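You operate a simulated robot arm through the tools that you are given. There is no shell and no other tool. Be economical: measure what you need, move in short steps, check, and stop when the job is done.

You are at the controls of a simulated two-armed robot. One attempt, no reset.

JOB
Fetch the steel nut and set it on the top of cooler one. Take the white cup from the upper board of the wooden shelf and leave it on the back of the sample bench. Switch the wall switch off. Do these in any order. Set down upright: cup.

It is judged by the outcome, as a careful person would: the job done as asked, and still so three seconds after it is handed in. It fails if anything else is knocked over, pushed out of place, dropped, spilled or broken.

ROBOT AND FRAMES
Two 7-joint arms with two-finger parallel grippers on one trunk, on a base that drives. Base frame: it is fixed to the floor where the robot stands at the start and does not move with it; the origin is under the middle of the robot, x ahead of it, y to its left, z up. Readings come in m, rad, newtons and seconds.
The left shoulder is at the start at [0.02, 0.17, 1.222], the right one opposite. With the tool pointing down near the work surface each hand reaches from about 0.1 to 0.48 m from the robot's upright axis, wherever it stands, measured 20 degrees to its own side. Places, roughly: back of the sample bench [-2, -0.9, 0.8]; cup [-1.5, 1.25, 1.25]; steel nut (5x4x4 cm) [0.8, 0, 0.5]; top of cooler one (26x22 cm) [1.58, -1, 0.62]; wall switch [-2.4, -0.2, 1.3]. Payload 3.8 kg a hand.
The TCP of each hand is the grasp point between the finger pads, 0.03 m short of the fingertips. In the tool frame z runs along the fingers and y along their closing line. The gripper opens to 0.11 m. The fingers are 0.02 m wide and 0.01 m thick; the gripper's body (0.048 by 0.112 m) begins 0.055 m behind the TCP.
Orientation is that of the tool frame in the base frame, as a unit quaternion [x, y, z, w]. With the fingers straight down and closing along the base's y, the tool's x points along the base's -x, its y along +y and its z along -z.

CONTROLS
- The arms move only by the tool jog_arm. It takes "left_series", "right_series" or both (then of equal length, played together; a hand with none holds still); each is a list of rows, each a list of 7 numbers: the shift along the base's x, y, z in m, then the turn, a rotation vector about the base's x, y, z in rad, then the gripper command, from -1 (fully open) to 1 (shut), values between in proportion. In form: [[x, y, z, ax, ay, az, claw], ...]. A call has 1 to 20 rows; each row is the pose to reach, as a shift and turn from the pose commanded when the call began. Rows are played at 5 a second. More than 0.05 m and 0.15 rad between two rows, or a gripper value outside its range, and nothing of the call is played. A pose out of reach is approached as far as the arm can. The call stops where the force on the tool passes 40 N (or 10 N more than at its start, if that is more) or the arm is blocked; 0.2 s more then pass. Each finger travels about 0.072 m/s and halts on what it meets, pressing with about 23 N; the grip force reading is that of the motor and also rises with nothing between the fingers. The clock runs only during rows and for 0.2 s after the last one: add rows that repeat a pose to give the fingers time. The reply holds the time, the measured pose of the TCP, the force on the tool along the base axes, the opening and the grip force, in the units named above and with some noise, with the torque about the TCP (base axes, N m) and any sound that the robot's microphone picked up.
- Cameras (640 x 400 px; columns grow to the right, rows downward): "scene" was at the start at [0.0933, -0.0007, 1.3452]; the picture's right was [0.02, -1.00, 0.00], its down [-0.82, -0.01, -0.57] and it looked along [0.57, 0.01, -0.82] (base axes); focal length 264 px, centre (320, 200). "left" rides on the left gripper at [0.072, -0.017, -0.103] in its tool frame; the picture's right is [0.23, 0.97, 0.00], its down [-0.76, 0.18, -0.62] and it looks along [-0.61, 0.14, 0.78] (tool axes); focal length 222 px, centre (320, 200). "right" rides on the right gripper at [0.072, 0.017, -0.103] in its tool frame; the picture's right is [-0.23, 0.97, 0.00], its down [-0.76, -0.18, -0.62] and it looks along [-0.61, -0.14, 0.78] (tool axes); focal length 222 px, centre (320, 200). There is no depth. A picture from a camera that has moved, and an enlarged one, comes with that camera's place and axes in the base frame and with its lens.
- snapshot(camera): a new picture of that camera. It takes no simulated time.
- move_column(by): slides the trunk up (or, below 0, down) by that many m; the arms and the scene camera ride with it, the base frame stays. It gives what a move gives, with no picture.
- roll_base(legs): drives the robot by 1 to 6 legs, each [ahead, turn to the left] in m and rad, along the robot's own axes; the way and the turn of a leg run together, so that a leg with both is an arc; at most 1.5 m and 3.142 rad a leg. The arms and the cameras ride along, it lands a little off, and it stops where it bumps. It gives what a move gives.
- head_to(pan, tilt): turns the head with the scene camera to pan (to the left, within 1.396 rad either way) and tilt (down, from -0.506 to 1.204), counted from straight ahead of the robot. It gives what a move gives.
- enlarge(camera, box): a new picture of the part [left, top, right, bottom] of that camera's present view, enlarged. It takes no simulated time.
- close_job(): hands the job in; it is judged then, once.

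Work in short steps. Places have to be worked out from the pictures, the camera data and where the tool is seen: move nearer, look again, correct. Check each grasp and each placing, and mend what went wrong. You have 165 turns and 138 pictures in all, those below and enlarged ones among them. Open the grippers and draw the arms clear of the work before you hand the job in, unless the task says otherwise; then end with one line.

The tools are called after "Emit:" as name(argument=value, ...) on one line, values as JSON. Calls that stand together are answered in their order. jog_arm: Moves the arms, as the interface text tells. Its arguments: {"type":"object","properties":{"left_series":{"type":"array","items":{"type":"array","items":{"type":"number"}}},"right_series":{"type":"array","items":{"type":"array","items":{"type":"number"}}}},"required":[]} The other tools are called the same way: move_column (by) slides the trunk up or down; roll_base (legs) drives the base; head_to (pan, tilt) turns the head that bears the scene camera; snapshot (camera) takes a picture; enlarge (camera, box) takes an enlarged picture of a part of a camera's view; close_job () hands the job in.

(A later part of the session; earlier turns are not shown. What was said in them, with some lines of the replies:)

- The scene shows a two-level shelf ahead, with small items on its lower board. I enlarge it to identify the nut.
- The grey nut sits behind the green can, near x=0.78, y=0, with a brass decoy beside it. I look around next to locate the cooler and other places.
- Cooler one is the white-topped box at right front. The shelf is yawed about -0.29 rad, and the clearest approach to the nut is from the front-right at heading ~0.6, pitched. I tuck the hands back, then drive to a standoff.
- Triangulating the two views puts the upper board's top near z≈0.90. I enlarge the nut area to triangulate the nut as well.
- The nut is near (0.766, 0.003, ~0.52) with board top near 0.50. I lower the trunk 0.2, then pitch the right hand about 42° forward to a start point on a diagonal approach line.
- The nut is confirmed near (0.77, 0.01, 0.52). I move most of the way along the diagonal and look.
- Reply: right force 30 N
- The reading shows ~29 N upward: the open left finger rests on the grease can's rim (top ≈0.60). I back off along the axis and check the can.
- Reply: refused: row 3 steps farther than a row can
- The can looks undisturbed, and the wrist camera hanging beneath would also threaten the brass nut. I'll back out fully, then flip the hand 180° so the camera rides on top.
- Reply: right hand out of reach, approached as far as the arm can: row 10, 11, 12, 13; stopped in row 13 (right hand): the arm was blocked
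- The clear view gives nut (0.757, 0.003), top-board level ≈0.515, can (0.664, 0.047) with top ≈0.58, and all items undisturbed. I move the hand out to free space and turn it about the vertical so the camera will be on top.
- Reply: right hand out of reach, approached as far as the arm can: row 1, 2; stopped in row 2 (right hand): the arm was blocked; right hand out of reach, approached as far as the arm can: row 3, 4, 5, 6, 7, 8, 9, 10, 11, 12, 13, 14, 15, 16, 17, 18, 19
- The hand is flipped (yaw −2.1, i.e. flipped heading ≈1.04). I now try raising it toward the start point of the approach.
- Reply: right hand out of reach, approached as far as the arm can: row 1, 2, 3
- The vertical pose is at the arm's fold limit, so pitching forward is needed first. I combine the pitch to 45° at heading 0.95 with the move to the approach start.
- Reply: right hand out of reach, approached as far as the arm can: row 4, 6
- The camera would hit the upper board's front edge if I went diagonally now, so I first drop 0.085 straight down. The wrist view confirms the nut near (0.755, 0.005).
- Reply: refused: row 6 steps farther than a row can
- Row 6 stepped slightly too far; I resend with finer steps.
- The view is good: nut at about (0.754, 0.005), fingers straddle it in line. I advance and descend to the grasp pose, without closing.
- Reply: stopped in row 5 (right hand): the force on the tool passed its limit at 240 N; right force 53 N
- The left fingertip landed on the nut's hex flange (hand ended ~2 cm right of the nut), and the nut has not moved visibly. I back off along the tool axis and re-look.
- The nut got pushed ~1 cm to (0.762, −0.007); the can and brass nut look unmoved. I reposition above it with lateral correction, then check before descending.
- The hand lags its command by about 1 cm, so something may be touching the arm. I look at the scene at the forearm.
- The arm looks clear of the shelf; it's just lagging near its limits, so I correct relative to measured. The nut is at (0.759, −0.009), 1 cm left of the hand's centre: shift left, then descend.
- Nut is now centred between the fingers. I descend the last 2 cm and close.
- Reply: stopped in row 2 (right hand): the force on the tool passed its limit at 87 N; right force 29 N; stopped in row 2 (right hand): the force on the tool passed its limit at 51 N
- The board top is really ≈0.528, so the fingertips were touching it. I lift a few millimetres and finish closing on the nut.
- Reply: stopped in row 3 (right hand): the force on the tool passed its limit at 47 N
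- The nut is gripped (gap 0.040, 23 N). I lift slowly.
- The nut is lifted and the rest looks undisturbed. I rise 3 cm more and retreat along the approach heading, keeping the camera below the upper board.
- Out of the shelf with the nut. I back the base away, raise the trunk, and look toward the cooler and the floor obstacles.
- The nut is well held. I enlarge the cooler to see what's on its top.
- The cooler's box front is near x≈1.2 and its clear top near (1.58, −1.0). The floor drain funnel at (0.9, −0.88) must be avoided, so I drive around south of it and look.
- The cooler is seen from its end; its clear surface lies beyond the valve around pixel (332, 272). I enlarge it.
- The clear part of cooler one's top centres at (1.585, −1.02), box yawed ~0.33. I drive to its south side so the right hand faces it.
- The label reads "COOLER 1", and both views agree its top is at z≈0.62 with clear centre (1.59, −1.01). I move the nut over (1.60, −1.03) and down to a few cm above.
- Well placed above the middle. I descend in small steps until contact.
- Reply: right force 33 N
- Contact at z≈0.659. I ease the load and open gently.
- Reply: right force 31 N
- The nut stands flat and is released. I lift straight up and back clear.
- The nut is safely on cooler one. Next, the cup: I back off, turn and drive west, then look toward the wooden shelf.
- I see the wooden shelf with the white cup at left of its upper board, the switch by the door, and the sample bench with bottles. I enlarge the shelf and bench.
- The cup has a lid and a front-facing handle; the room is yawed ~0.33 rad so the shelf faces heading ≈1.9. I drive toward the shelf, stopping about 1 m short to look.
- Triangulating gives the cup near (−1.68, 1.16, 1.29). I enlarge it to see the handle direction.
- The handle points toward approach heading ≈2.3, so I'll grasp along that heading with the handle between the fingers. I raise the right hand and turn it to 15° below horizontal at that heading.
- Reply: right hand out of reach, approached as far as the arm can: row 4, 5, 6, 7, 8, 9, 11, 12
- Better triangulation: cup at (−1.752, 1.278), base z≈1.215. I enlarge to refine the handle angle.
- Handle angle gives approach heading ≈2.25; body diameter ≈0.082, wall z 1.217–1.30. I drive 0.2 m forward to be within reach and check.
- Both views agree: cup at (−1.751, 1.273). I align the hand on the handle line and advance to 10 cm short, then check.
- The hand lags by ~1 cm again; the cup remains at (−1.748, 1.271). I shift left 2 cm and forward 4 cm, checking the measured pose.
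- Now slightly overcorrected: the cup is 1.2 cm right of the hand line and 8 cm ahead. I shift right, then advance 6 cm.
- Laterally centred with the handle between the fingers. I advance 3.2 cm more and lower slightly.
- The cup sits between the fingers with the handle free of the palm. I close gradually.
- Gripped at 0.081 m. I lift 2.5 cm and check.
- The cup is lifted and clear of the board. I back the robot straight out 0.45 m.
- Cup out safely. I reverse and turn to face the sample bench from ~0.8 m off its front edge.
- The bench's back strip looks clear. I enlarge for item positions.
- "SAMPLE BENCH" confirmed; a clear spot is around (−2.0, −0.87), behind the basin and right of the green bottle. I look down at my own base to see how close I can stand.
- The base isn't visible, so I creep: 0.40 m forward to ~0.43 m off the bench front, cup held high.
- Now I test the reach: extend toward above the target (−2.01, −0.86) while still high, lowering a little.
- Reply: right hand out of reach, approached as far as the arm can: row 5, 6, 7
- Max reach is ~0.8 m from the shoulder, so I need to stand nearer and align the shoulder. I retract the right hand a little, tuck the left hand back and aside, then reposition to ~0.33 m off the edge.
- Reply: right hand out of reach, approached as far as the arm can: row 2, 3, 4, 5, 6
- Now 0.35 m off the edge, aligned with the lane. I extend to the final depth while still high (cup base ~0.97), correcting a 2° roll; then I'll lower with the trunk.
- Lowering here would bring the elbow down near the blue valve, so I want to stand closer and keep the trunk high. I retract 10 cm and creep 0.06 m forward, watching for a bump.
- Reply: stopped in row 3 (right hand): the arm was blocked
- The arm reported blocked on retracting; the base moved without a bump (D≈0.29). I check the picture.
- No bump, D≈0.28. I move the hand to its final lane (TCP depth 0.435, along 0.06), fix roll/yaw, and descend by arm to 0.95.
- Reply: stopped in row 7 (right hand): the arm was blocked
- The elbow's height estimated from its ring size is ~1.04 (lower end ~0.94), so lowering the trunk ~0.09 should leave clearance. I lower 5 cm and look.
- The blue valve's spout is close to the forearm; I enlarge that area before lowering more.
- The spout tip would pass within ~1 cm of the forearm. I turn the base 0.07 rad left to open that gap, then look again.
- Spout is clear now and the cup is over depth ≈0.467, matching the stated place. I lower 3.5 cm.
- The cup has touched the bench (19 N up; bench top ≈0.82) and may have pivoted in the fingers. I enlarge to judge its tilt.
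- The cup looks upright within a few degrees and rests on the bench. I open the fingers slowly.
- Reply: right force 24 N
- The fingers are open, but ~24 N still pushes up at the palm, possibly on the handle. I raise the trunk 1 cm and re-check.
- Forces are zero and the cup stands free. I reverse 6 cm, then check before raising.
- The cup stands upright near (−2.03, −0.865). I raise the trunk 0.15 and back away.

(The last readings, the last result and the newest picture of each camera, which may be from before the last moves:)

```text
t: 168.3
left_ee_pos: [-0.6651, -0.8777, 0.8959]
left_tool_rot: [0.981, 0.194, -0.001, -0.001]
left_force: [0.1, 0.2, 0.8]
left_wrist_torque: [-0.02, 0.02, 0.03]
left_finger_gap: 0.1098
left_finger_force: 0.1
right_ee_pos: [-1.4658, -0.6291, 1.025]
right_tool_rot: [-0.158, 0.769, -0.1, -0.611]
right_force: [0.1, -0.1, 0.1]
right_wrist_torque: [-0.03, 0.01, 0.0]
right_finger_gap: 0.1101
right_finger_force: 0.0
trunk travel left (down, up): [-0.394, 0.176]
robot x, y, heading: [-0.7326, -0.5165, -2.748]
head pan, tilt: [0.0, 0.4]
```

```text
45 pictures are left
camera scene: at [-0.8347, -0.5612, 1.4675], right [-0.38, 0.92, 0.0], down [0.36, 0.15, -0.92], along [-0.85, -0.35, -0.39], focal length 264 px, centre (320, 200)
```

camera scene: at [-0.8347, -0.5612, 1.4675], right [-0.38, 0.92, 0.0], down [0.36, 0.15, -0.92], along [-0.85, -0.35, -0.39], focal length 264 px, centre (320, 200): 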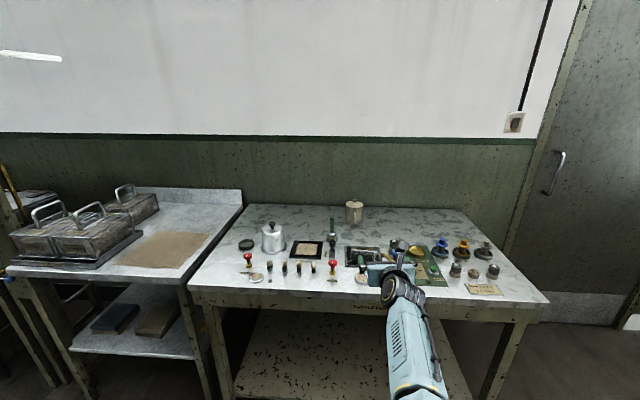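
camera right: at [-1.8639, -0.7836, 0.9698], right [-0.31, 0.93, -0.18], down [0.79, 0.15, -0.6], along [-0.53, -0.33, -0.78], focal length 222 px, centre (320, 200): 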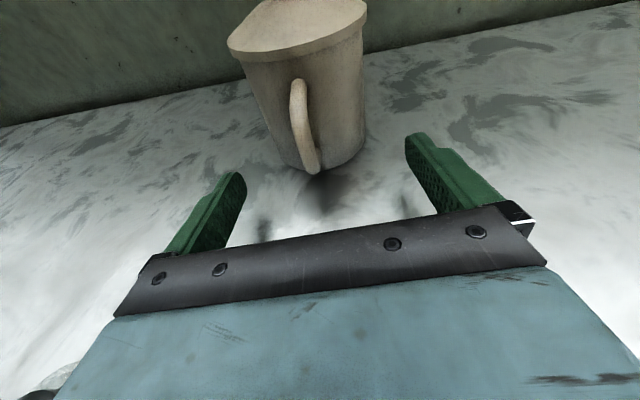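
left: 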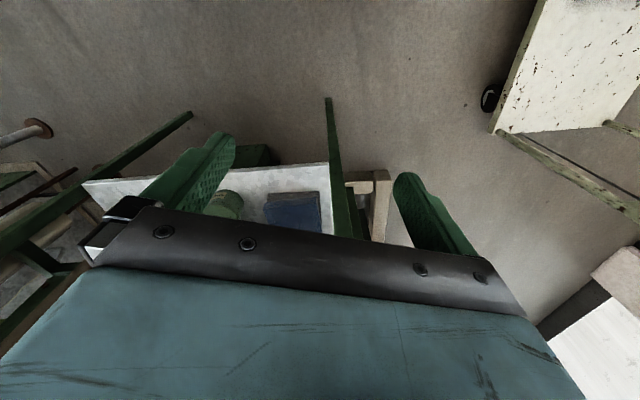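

The cup stands upright at the bench's back. Next, the wall switch beside the door: I enlarge it.

Emit:
enlarge(camera="scene", box=[495, 100, 535, 140])

Emit:
enlarge(camera="scene", box=[320, 180, 400, 250])

```text
10.00 times, centred on (515, 120) of scene
camera zoom: at [-0.8347, -0.5612, 1.4675], right [-0.38, 0.92, 0.0], down [0.36, 0.15, -0.92], along [-0.85, -0.35, -0.39], focal length 2645 px, centre (-1630, 1000)
```

zoom: 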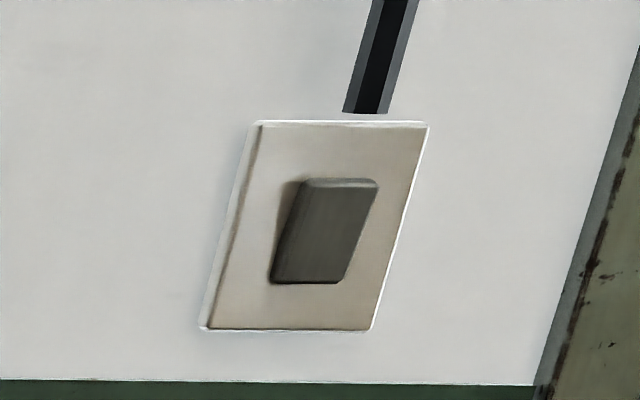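

```text
5.71 times, centred on (360, 215) of scene
camera zoom: at [-0.8347, -0.5612, 1.4675], right [-0.38, 0.92, 0.0], down [0.36, 0.15, -0.92], along [-0.85, -0.35, -0.39], focal length 1511 px, centre (91, 114)
```

zoom: 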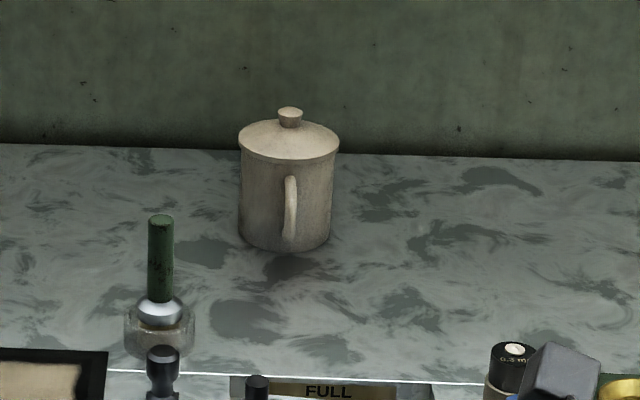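

Switch triangulated at (−2.436, −0.192, 1.314), just beyond the bench's right end; I'll use the left arm from the door side. First I tuck the right hand back into its earlier folded pose.

Emit:
jog_arm(right_series=[[0.03, 0.014, 0, 0, 0, 0, -1], [0.065, 0.03, 0, 0.014, -0.041, 0, -1], [0.1, 0.048, 0, 0.041, -0.123, 0, -1], [0.135, 0.066, -0.01, 0.068, -0.205, 0, -1], [0.17, 0.085, -0.025, 0.096, -0.288, 0, -1], [0.205, 0.104, -0.04, 0.123, -0.37, 0, -1], [0.24, 0.123, -0.055, 0.15, -0.452, 0, -1], [0.275, 0.142, -0.07, 0.164, -0.493, 0, -1], [0.31, 0.16, -0.085, 0.164, -0.493, 0, -1], [0.31, 0.16, -0.085, 0.164, -0.493, 0, -1]])

Emit:
snapshot(camera="scene")

```text
t: 170.5
left_ee_pos: [-0.6651, -0.8783, 0.8947]
left_tool_rot: [0.981, 0.194, 0.001, 0.0]
left_force: [-0.4, 0.8, -0.5]
left_wrist_torque: [0.04, 0.04, -0.01]
left_finger_gap: 0.1097
left_finger_force: 0.1
right_ee_pos: [-1.1578, -0.4707, 0.9435]
right_tool_rot: [-0.183, 0.898, -0.067, -0.395]
right_force: [-0.2, 0.3, -0.6]
right_wrist_torque: [0.02, -0.03, 0.03]
right_finger_gap: 0.1102
right_finger_force: 0.0
trunk travel left (down, up): [-0.394, 0.176]
robot x, y, heading: [-0.7288, -0.514, -2.746]
head pan, tilt: [0.0, 0.4]
```

```text
42 pictures are left
camera scene: at [-0.8352, -0.5615, 1.4675], right [-0.38, 0.92, 0.0], down [0.36, 0.15, -0.92], along [-0.85, -0.35, -0.39], focal length 264 px, centre (320, 200)
```

scene: 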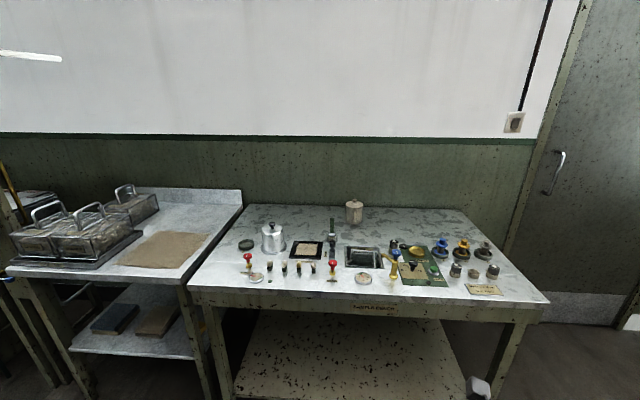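

Tucked, and the bench is intact. I drive around the bench's right end to the switch.

Emit:
roll_base(legs=[[0, -1.41], [1.05, 0], [0, 1.22]])

Emit:
head_to(pan=0.2, tilt=0.3)

Emit:
snapshot(camera="scene")

```text
t: 182.4
left_ee_pos: [-1.3249, -0.0042, 0.8964]
left_tool_rot: [0.993, 0.121, -0.002, 0.0]
left_force: [-0.3, 0.1, -1.1]
left_wrist_torque: [-0.01, -0.03, 0.02]
left_finger_gap: 0.1099
left_finger_force: 0.1
right_ee_pos: [-1.7497, 0.4706, 0.941]
right_tool_rot: [-0.118, 0.91, -0.037, -0.395]
right_force: [-0.3, -0.6, -0.4]
right_wrist_torque: [-0.01, 0.0, -0.02]
right_finger_gap: 0.1099
right_finger_force: 0.1
trunk travel left (down, up): [-0.394, 0.176]
robot x, y, heading: [-1.334, 0.3651, -2.899]
head pan, tilt: [0.0, 0.4]
```

```text
t: 183.1
left_ee_pos: [-1.3248, -0.0025, 0.896]
left_tool_rot: [0.993, 0.121, -0.001, 0.001]
left_force: [-0.4, -0.2, -0.7]
left_wrist_torque: [0.02, 0.02, 0.0]
left_finger_gap: 0.1097
left_finger_force: 0.1
right_ee_pos: [-1.7494, 0.4721, 0.9407]
right_tool_rot: [-0.119, 0.91, -0.036, -0.395]
right_force: [0.7, -0.2, 0.4]
right_wrist_torque: [0.02, -0.01, 0.01]
right_finger_gap: 0.1099
right_finger_force: 0.0
trunk travel left (down, up): [-0.394, 0.176]
robot x, y, heading: [-1.3394, 0.3662, -2.896]
head pan, tilt: [0.201, 0.3]
```

```text
41 pictures are left
camera scene: at [-1.4407, 0.3176, 1.4768], right [-0.43, 0.9, 0.0], down [0.27, 0.13, -0.96], along [-0.86, -0.41, -0.3], focal length 264 px, centre (320, 200)
```

scene: 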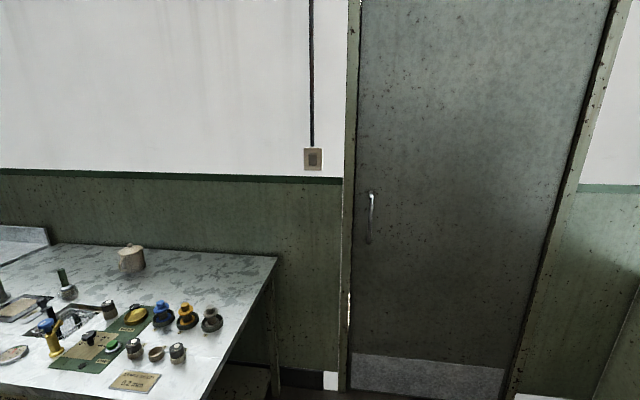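

Emit:
enlarge(camera="scene", box=[297, 140, 329, 180])

Emit:
head_to(pan=0.2, tilt=-0.3)

Emit:
snapshot(camera="scene")

```text
10.00 times, centred on (313, 160) of scene
camera zoom: at [-1.4407, 0.3176, 1.4768], right [-0.43, 0.9, 0.0], down [0.27, 0.13, -0.96], along [-0.86, -0.41, -0.3], focal length 2645 px, centre (390, 600)
```

zoom: 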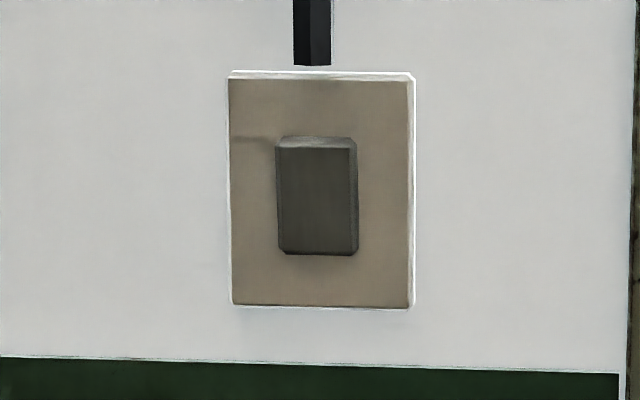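

```text
t: 184.1
left_ee_pos: [-1.3255, -0.0025, 0.895]
left_tool_rot: [0.993, 0.121, -0.001, 0.0]
left_force: [0.4, 0.0, -0.1]
left_wrist_torque: [0.0, -0.04, 0.0]
left_finger_gap: 0.1101
left_finger_force: 0.1
right_ee_pos: [-1.7493, 0.4717, 0.9417]
right_tool_rot: [-0.119, 0.91, -0.037, -0.395]
right_force: [-1.2, 0.4, 0.0]
right_wrist_torque: [0.04, -0.01, -0.01]
right_finger_gap: 0.1102
right_finger_force: 0.1
trunk travel left (down, up): [-0.394, 0.176]
robot x, y, heading: [-1.3385, 0.3705, -2.893]
head pan, tilt: [0.201, -0.3]
```

```text
39 pictures are left
camera scene: at [-1.4274, 0.3238, 1.53], right [-0.43, 0.9, 0.0], down [-0.27, -0.13, -0.96], along [-0.86, -0.41, 0.29], focal length 264 px, centre (320, 200)
```

scene: 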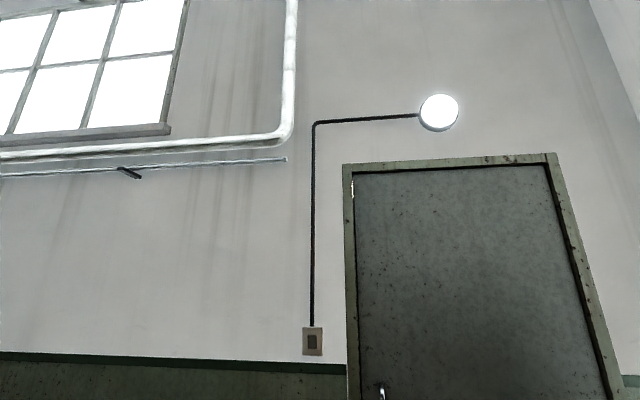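

The lamp is lit and the rocker's top half protrudes, so pressing the top should switch it off; switch at (−2.436, −0.193, 1.31). I raise the left hand, fingers forward and closed, to press height.

Emit:
jog_arm(left_series=[[-0.029, 0.001, 0.036, -0.031, 0.127, 0, -0.8], [-0.059, 0.001, 0.071, -0.063, 0.254, 0, -0.6], [-0.088, 0.002, 0.107, -0.094, 0.381, 0, -0.4], [-0.118, 0.003, 0.143, -0.126, 0.508, 0, -0.2], [-0.147, 0.003, 0.178, -0.157, 0.636, 0, 0], [-0.176, 0.004, 0.214, -0.189, 0.763, 0, 0.2], [-0.206, 0.005, 0.25, -0.22, 0.89, 0, 0.4], [-0.235, 0.005, 0.285, -0.251, 1.017, 0, 0.6], [-0.265, 0.006, 0.321, -0.283, 1.144, 0, 0.8], [-0.294, 0.007, 0.357, -0.314, 1.271, 0, 1], [-0.324, 0.007, 0.392, -0.346, 1.398, 0, 1], [-0.353, 0.008, 0.428, -0.377, 1.525, 0, 1], [-0.353, 0.008, 0.428, -0.377, 1.525, 0, 1]])

Emit:
head_to(pan=0.3, tilt=0.3)

Emit:
snapshot(camera="scene")

```text
t: 186.9
left_ee_pos: [-1.7148, -0.0043, 1.3265]
left_tool_rot: [-0.701, -0.086, 0.703, -0.086]
left_force: [-0.4, -0.2, 0.7]
left_wrist_torque: [-0.01, -0.03, 0.02]
left_finger_gap: 0.0002
left_finger_force: 22.5
left hand out of reach, approached as far as the arm can: row 1, 2, 3, 4, 5, 6, 7, 8, 9, 10, 11, 12, 13
right_ee_pos: [-1.7495, 0.4715, 0.9408]
right_tool_rot: [-0.12, 0.91, -0.037, -0.394]
right_force: [0.4, 0.6, -0.4]
right_wrist_torque: [0.0, 0.02, -0.01]
right_finger_gap: 0.1099
right_finger_force: 0.2
trunk travel left (down, up): [-0.394, 0.176]
robot x, y, heading: [-1.337, 0.3619, -2.897]
head pan, tilt: [0.201, -0.3]
```

```text
t: 187.9
left_ee_pos: [-1.7137, -0.004, 1.3264]
left_tool_rot: [-0.702, -0.085, 0.702, -0.085]
left_force: [0.3, 0.3, 0.2]
left_wrist_torque: [0.0, -0.02, 0.03]
left_finger_gap: 0.0
left_finger_force: 23.0
right_ee_pos: [-1.7494, 0.4726, 0.9397]
right_tool_rot: [-0.119, 0.91, -0.036, -0.395]
right_force: [-0.1, -0.2, -0.5]
right_wrist_torque: [0.0, -0.03, 0.02]
right_finger_gap: 0.1097
right_finger_force: 0.0
trunk travel left (down, up): [-0.394, 0.176]
robot x, y, heading: [-1.3339, 0.3695, -2.899]
head pan, tilt: [0.3, 0.3]
```

```text
38 pictures are left
camera scene: at [-1.4362, 0.3094, 1.4769], right [-0.52, 0.86, 0.0], down [0.25, 0.15, -0.96], along [-0.82, -0.49, -0.29], focal length 264 px, centre (320, 200)
```

scene: 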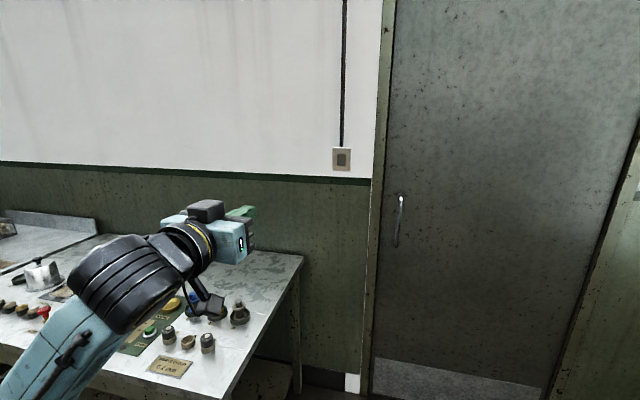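

Left hand is level at z 1.326. I drive most of the way and check clearance to the bench end.

Emit:
roll_base(legs=[[0, -0.075], [0.48, 0], [0, 0.164]])

Emit:
snapshot(camera="scene")

Emit:
snapshot(camera="left")

```text
t: 191.9
left_ee_pos: [-2.142, -0.1193, 1.3256]
left_tool_rot: [-0.696, -0.119, 0.698, -0.119]
left_force: [1.1, 0.5, 0.1]
left_wrist_torque: [-0.02, -0.02, -0.04]
left_finger_gap: 0.0
left_finger_force: 23.1
right_ee_pos: [-2.2215, 0.3515, 0.9391]
right_tool_rot: [-0.163, 0.903, -0.056, -0.393]
right_force: [-0.8, -0.6, -0.3]
right_wrist_torque: [-0.03, 0.02, -0.02]
right_finger_gap: 0.1101
right_finger_force: 0.0
trunk travel left (down, up): [-0.394, 0.176]
robot x, y, heading: [-1.8022, 0.284, -2.801]
head pan, tilt: [0.3, 0.3]
```

```text
37 pictures are left
camera scene: at [-1.8945, 0.2193, 1.4768], right [-0.6, 0.8, 0.0], down [0.24, 0.18, -0.96], along [-0.77, -0.57, -0.3], focal length 264 px, centre (320, 200)
```

scene: 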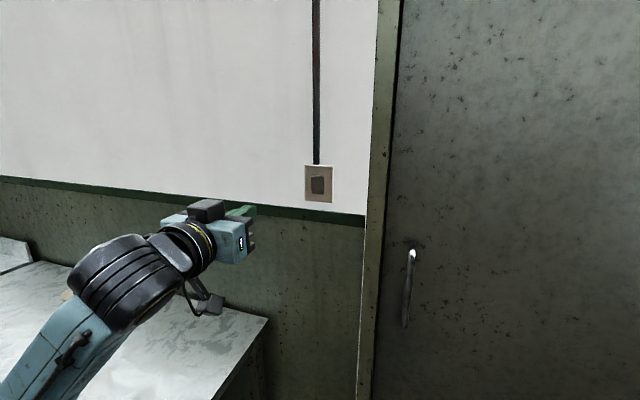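

```text
36 pictures are left
camera left: at [-2.0494, -0.0692, 1.2535], right [0.32, -0.92, -0.23], down [0.65, 0.04, 0.76], along [-0.69, -0.39, 0.61], focal length 222 px, centre (320, 200)
```

left: 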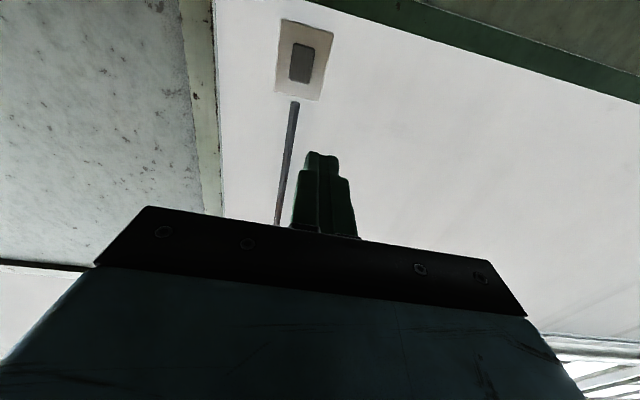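

The switch is at about (−2.424, −0.181, 1.31), 3.6 cm right of the hand line and 0.29 m ahead of the TCP; it's reachable from here. I align and advance 0.18 m.

Emit:
jog_arm(left_series=[[-0.012, 0.034, 0, 0, 0, 0, 1], [-0.046, 0.022, 0, 0, 0, 0, 1], [-0.08, 0.01, 0, 0, 0, 0, 1], [-0.114, -0.002, 0, 0, 0, 0, 1], [-0.148, -0.014, 0, 0, 0, 0, 1], [-0.182, -0.026, 0, 0, 0, 0, 1], [-0.182, -0.026, 0, 0, 0, 0, 1]])

Emit:
snapshot(camera="scene")

Emit:
snapshot(camera="left")

```text
t: 193.5
left_ee_pos: [-2.3256, -0.1461, 1.3259]
left_tool_rot: [-0.697, -0.119, 0.697, -0.119]
left_force: [-0.1, 0.7, -0.1]
left_wrist_torque: [0.01, 0.0, 0.01]
left_finger_gap: 0.0001
left_finger_force: 23.2
left hand out of reach, approached as far as the arm can: row 1
right_ee_pos: [-2.2213, 0.3518, 0.9417]
right_tool_rot: [-0.162, 0.903, -0.055, -0.394]
right_force: [0.6, 0.0, -0.5]
right_wrist_torque: [0.01, -0.03, 0.01]
right_finger_gap: 0.1101
right_finger_force: 0.1
trunk travel left (down, up): [-0.394, 0.176]
robot x, y, heading: [-1.7977, 0.2848, -2.802]
head pan, tilt: [0.3, 0.3]
```

```text
35 pictures are left
camera scene: at [-1.8943, 0.2194, 1.4768], right [-0.6, 0.8, 0.0], down [0.24, 0.18, -0.96], along [-0.77, -0.57, -0.3], focal length 264 px, centre (320, 200)
```

scene: 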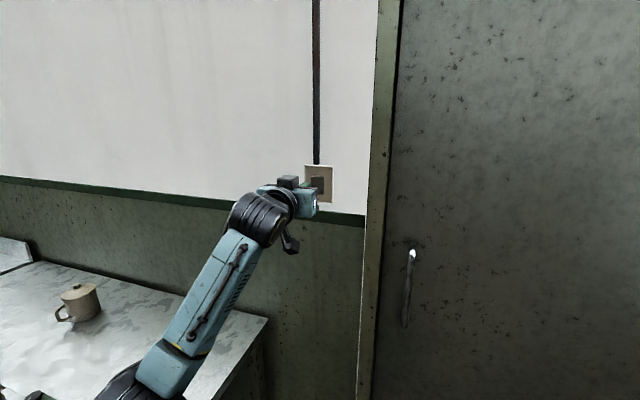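

```text
34 pictures are left
camera left: at [-2.2332, -0.0958, 1.2533], right [0.32, -0.92, -0.23], down [0.65, 0.04, 0.76], along [-0.69, -0.39, 0.61], focal length 222 px, centre (320, 200)
```

left: 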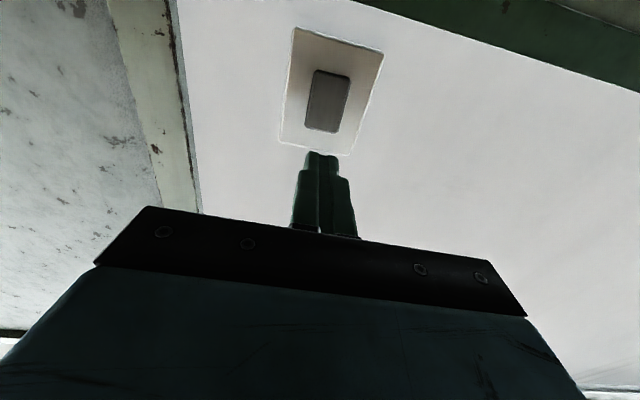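

Aligned; the tip is ~7 cm from the rocker's upper half. I advance in small steps to press it.

Emit:
jog_arm(left_series=[[-0.024, -0.008, 0, 0, 0, 0, 1], [-0.047, -0.017, 0, 0, 0, 0, 1], [-0.055, -0.019, 0, 0, 0, 0, 1], [-0.062, -0.022, 0, 0, 0, 0, 1], [-0.068, -0.024, 0, 0, 0, 0, 1], [-0.074, -0.026, 0, 0, 0, 0, 1]])

Emit:
snapshot(camera="left")

```text
t: 194.9
left_ee_pos: [-2.3972, -0.1728, 1.3278]
left_tool_rot: [-0.696, -0.119, 0.698, -0.119]
left_force: [0.8, 0.3, 0.3]
left_wrist_torque: [-0.01, -0.01, 0.04]
left_finger_gap: 0.0002
left_finger_force: 23.0
right_ee_pos: [-2.2218, 0.3512, 0.9408]
right_tool_rot: [-0.162, 0.903, -0.054, -0.393]
right_force: [-0.3, 0.3, 0.2]
right_wrist_torque: [0.02, -0.05, 0.01]
right_finger_gap: 0.1099
right_finger_force: 0.0
trunk travel left (down, up): [-0.394, 0.176]
robot x, y, heading: [-1.8021, 0.2814, -2.803]
head pan, tilt: [0.3, 0.3]
```

```text
33 pictures are left
camera left: at [-2.3048, -0.1222, 1.2541], right [0.32, -0.92, -0.23], down [0.65, 0.04, 0.76], along [-0.69, -0.39, 0.61], focal length 222 px, centre (320, 200)
```

left: 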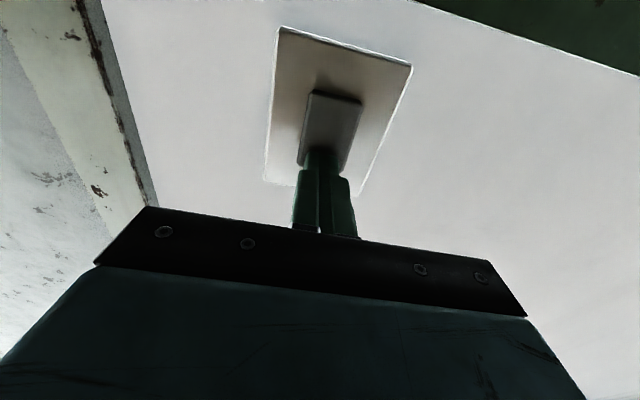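

The tip is at the rocker's upper half with no contact force yet. I press on in 5 mm steps.

Emit:
jog_arm(left_series=[[-0.005, -0.002, 0, 0, 0, 0, 1], [-0.01, -0.003, 0, 0, 0, 0, 1], [-0.014, -0.005, 0, 0, 0, 0, 1], [-0.019, -0.007, 0, 0, 0, 0, 1], [-0.023, -0.008, 0, 0, 0, 0, 1]])

Emit:
head_to(pan=0.1, tilt=-0.45)

Emit:
snapshot(camera="scene")

Emit:
snapshot(camera="left")

```text
t: 195.5
left_ee_pos: [-2.4, -0.1738, 1.3274]
left_tool_rot: [-0.697, -0.119, 0.697, -0.119]
left_force: [30.6, 9.9, -3.3]
left_wrist_torque: [0.16, -0.35, -0.08]
left_finger_gap: 0.0
left_finger_force: 22.4
right_ee_pos: [-2.2172, 0.3523, 0.9433]
right_tool_rot: [-0.163, 0.902, -0.055, -0.396]
right_force: [0.2, 0.2, -0.1]
right_wrist_torque: [-0.01, 0.02, 0.0]
right_finger_gap: 0.1099
right_finger_force: 0.0
trunk travel left (down, up): [-0.394, 0.176]
robot x, y, heading: [-1.8006, 0.2866, -2.806]
head pan, tilt: [0.3, 0.3]
heard: click
stopped in row 3 (left hand): the force on the tool passed its limit at 46 N (the readings are from after the stop); the commanded pose is now the measured one
```

```text
t: 196.6
left_ee_pos: [-2.4008, -0.1748, 1.3289]
left_tool_rot: [-0.697, -0.118, 0.697, -0.118]
left_force: [38.3, 12.1, -3.4]
left_wrist_torque: [0.32, -0.42, -0.04]
left_finger_gap: 0.0
left_finger_force: 22.8
right_ee_pos: [-2.2179, 0.3537, 0.9421]
right_tool_rot: [-0.163, 0.902, -0.055, -0.396]
right_force: [-0.7, -0.5, 0.7]
right_wrist_torque: [0.01, -0.03, 0.0]
right_finger_gap: 0.11
right_finger_force: 0.0
trunk travel left (down, up): [-0.394, 0.176]
robot x, y, heading: [-1.7972, 0.2875, -2.804]
head pan, tilt: [0.099, -0.45]
```

```text
32 pictures are left
camera scene: at [-1.875, 0.2477, 1.5416], right [-0.43, 0.91, 0.0], down [-0.4, -0.19, -0.9], along [-0.81, -0.38, 0.44], focal length 264 px, centre (320, 200)
```

scene: 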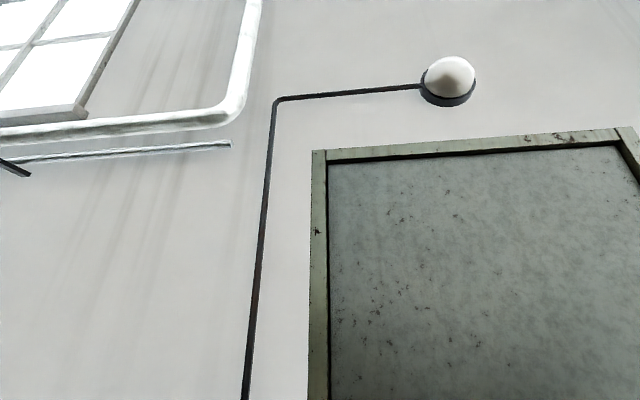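

```text
31 pictures are left
camera left: at [-2.3077, -0.1229, 1.2552], right [0.32, -0.92, -0.23], down [0.65, 0.04, 0.76], along [-0.69, -0.39, 0.61], focal length 222 px, centre (320, 200)
```

left: 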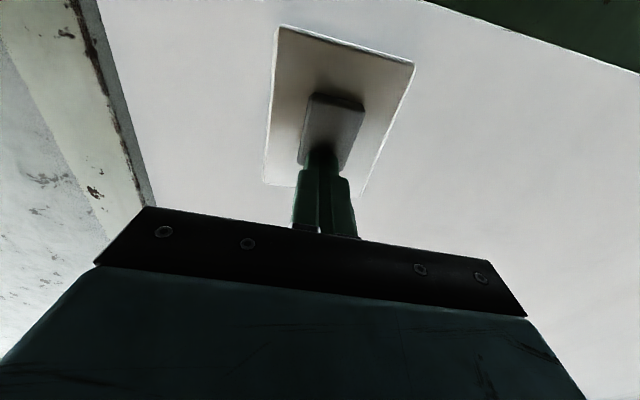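

A click was heard and the lamp is dark. I draw the left hand back and verify it stays off.

Emit:
jog_arm(left_series=[[0.03, 0.011, 0, 0, 0, 0, 1], [0.065, 0.023, 0, 0, 0, 0, 1], [0.1, 0.035, 0, 0, 0, 0, 0.5], [0.135, 0.047, 0, 0, 0, 0, 0], [0.17, 0.059, 0, 0, 0, 0, -0.5], [0.2, 0.07, 0, 0, 0, 0, -1], [0.2, 0.07, 0, 0, 0, 0, -1]])

Emit:
snapshot(camera="scene")

Emit:
head_to(pan=0.3, tilt=0.3)

Emit:
snapshot(camera="scene")

```text
t: 198.2
left_ee_pos: [-2.2072, -0.1031, 1.3203]
left_tool_rot: [0.699, 0.118, -0.695, 0.118]
left_force: [-0.5, 0.1, 0.2]
left_wrist_torque: [-0.04, -0.02, 0.03]
left_finger_gap: 0.1099
left_finger_force: 0.1
right_ee_pos: [-2.2211, 0.3526, 0.9402]
right_tool_rot: [-0.163, 0.903, -0.055, -0.393]
right_force: [-0.3, 0.2, 0.4]
right_wrist_torque: [0.0, 0.01, -0.01]
right_finger_gap: 0.1099
right_finger_force: 0.1
trunk travel left (down, up): [-0.394, 0.176]
robot x, y, heading: [-1.7964, 0.2847, -2.799]
head pan, tilt: [0.099, -0.45]
```

```text
30 pictures are left
camera scene: at [-1.8831, 0.2454, 1.5412], right [-0.43, 0.91, 0.0], down [-0.39, -0.18, -0.9], along [-0.82, -0.38, 0.43], focal length 264 px, centre (320, 200)
```

scene: 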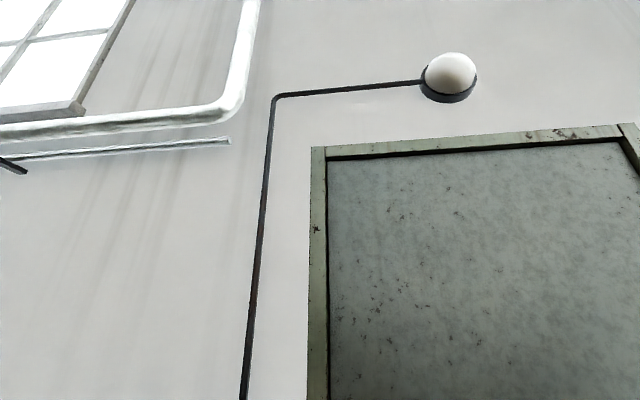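

```text
t: 199.3
left_ee_pos: [-2.2071, -0.1037, 1.3211]
left_tool_rot: [0.699, 0.119, -0.696, 0.118]
left_force: [0.4, 0.7, -0.2]
left_wrist_torque: [0.0, -0.01, -0.01]
left_finger_gap: 0.1101
left_finger_force: 0.1
right_ee_pos: [-2.2212, 0.3521, 0.9402]
right_tool_rot: [-0.163, 0.903, -0.055, -0.393]
right_force: [0.7, -0.6, -0.5]
right_wrist_torque: [0.01, 0.03, 0.03]
right_finger_gap: 0.1099
right_finger_force: 0.0
trunk travel left (down, up): [-0.394, 0.176]
robot x, y, heading: [-1.7967, 0.2886, -2.804]
head pan, tilt: [0.3, 0.3]
```

```text
29 pictures are left
camera scene: at [-1.8941, 0.2196, 1.4769], right [-0.6, 0.8, 0.0], down [0.24, 0.18, -0.96], along [-0.77, -0.57, -0.29], focal length 264 px, centre (320, 200)
```

scene: 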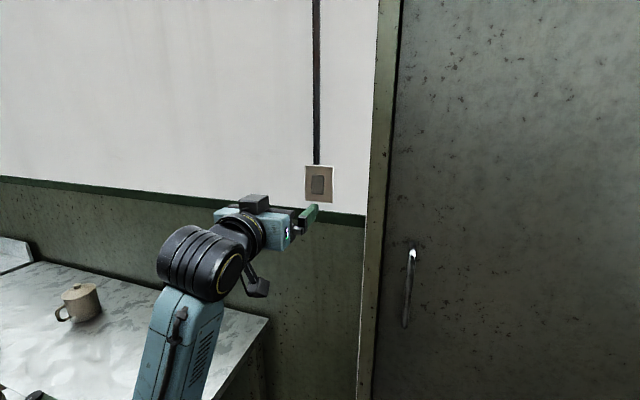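

The lamp stays off, the cup stands upright, and the hands are open. I back away from the wall to be clear and take a last look.

Emit:
roll_base(legs=[[-0.4, 0]])

Emit:
snapshot(camera="scene")

```text
t: 201.8
left_ee_pos: [-1.8317, 0.031, 1.3212]
left_tool_rot: [0.699, 0.116, -0.696, 0.116]
left_force: [0.1, 0.2, -0.1]
left_wrist_torque: [0.04, 0.01, 0.02]
left_finger_gap: 0.1101
left_finger_force: 0.0
right_ee_pos: [-1.8424, 0.4876, 0.9414]
right_tool_rot: [-0.159, 0.904, -0.054, -0.394]
right_force: [-0.5, 0.0, -0.5]
right_wrist_torque: [0.0, -0.01, -0.02]
right_finger_gap: 0.11
right_finger_force: 0.0
trunk travel left (down, up): [-0.394, 0.176]
robot x, y, heading: [-1.4215, 0.4094, -2.808]
head pan, tilt: [0.3, 0.3]
```

```text
28 pictures are left
camera scene: at [-1.5163, 0.3523, 1.4769], right [-0.59, 0.81, 0.0], down [0.24, 0.17, -0.96], along [-0.77, -0.56, -0.3], focal length 264 px, centre (320, 200)
```

scene: 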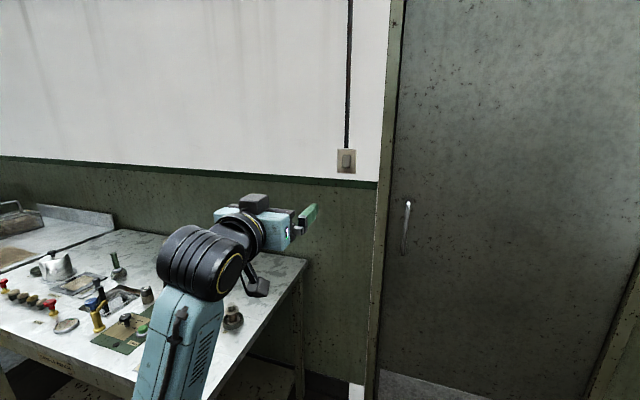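

All three parts look done and both arms are clear, so I hand the job in.

Emit:
close_job()

```text
The job is handed in.
```

The steel nut is on top of cooler one, the white cup stands upright at the back of the sample bench, and the wall switch is off (it clicked and its lamp went dark); while reaching for the nut a finger pressed on the grease can without visibly moving it.
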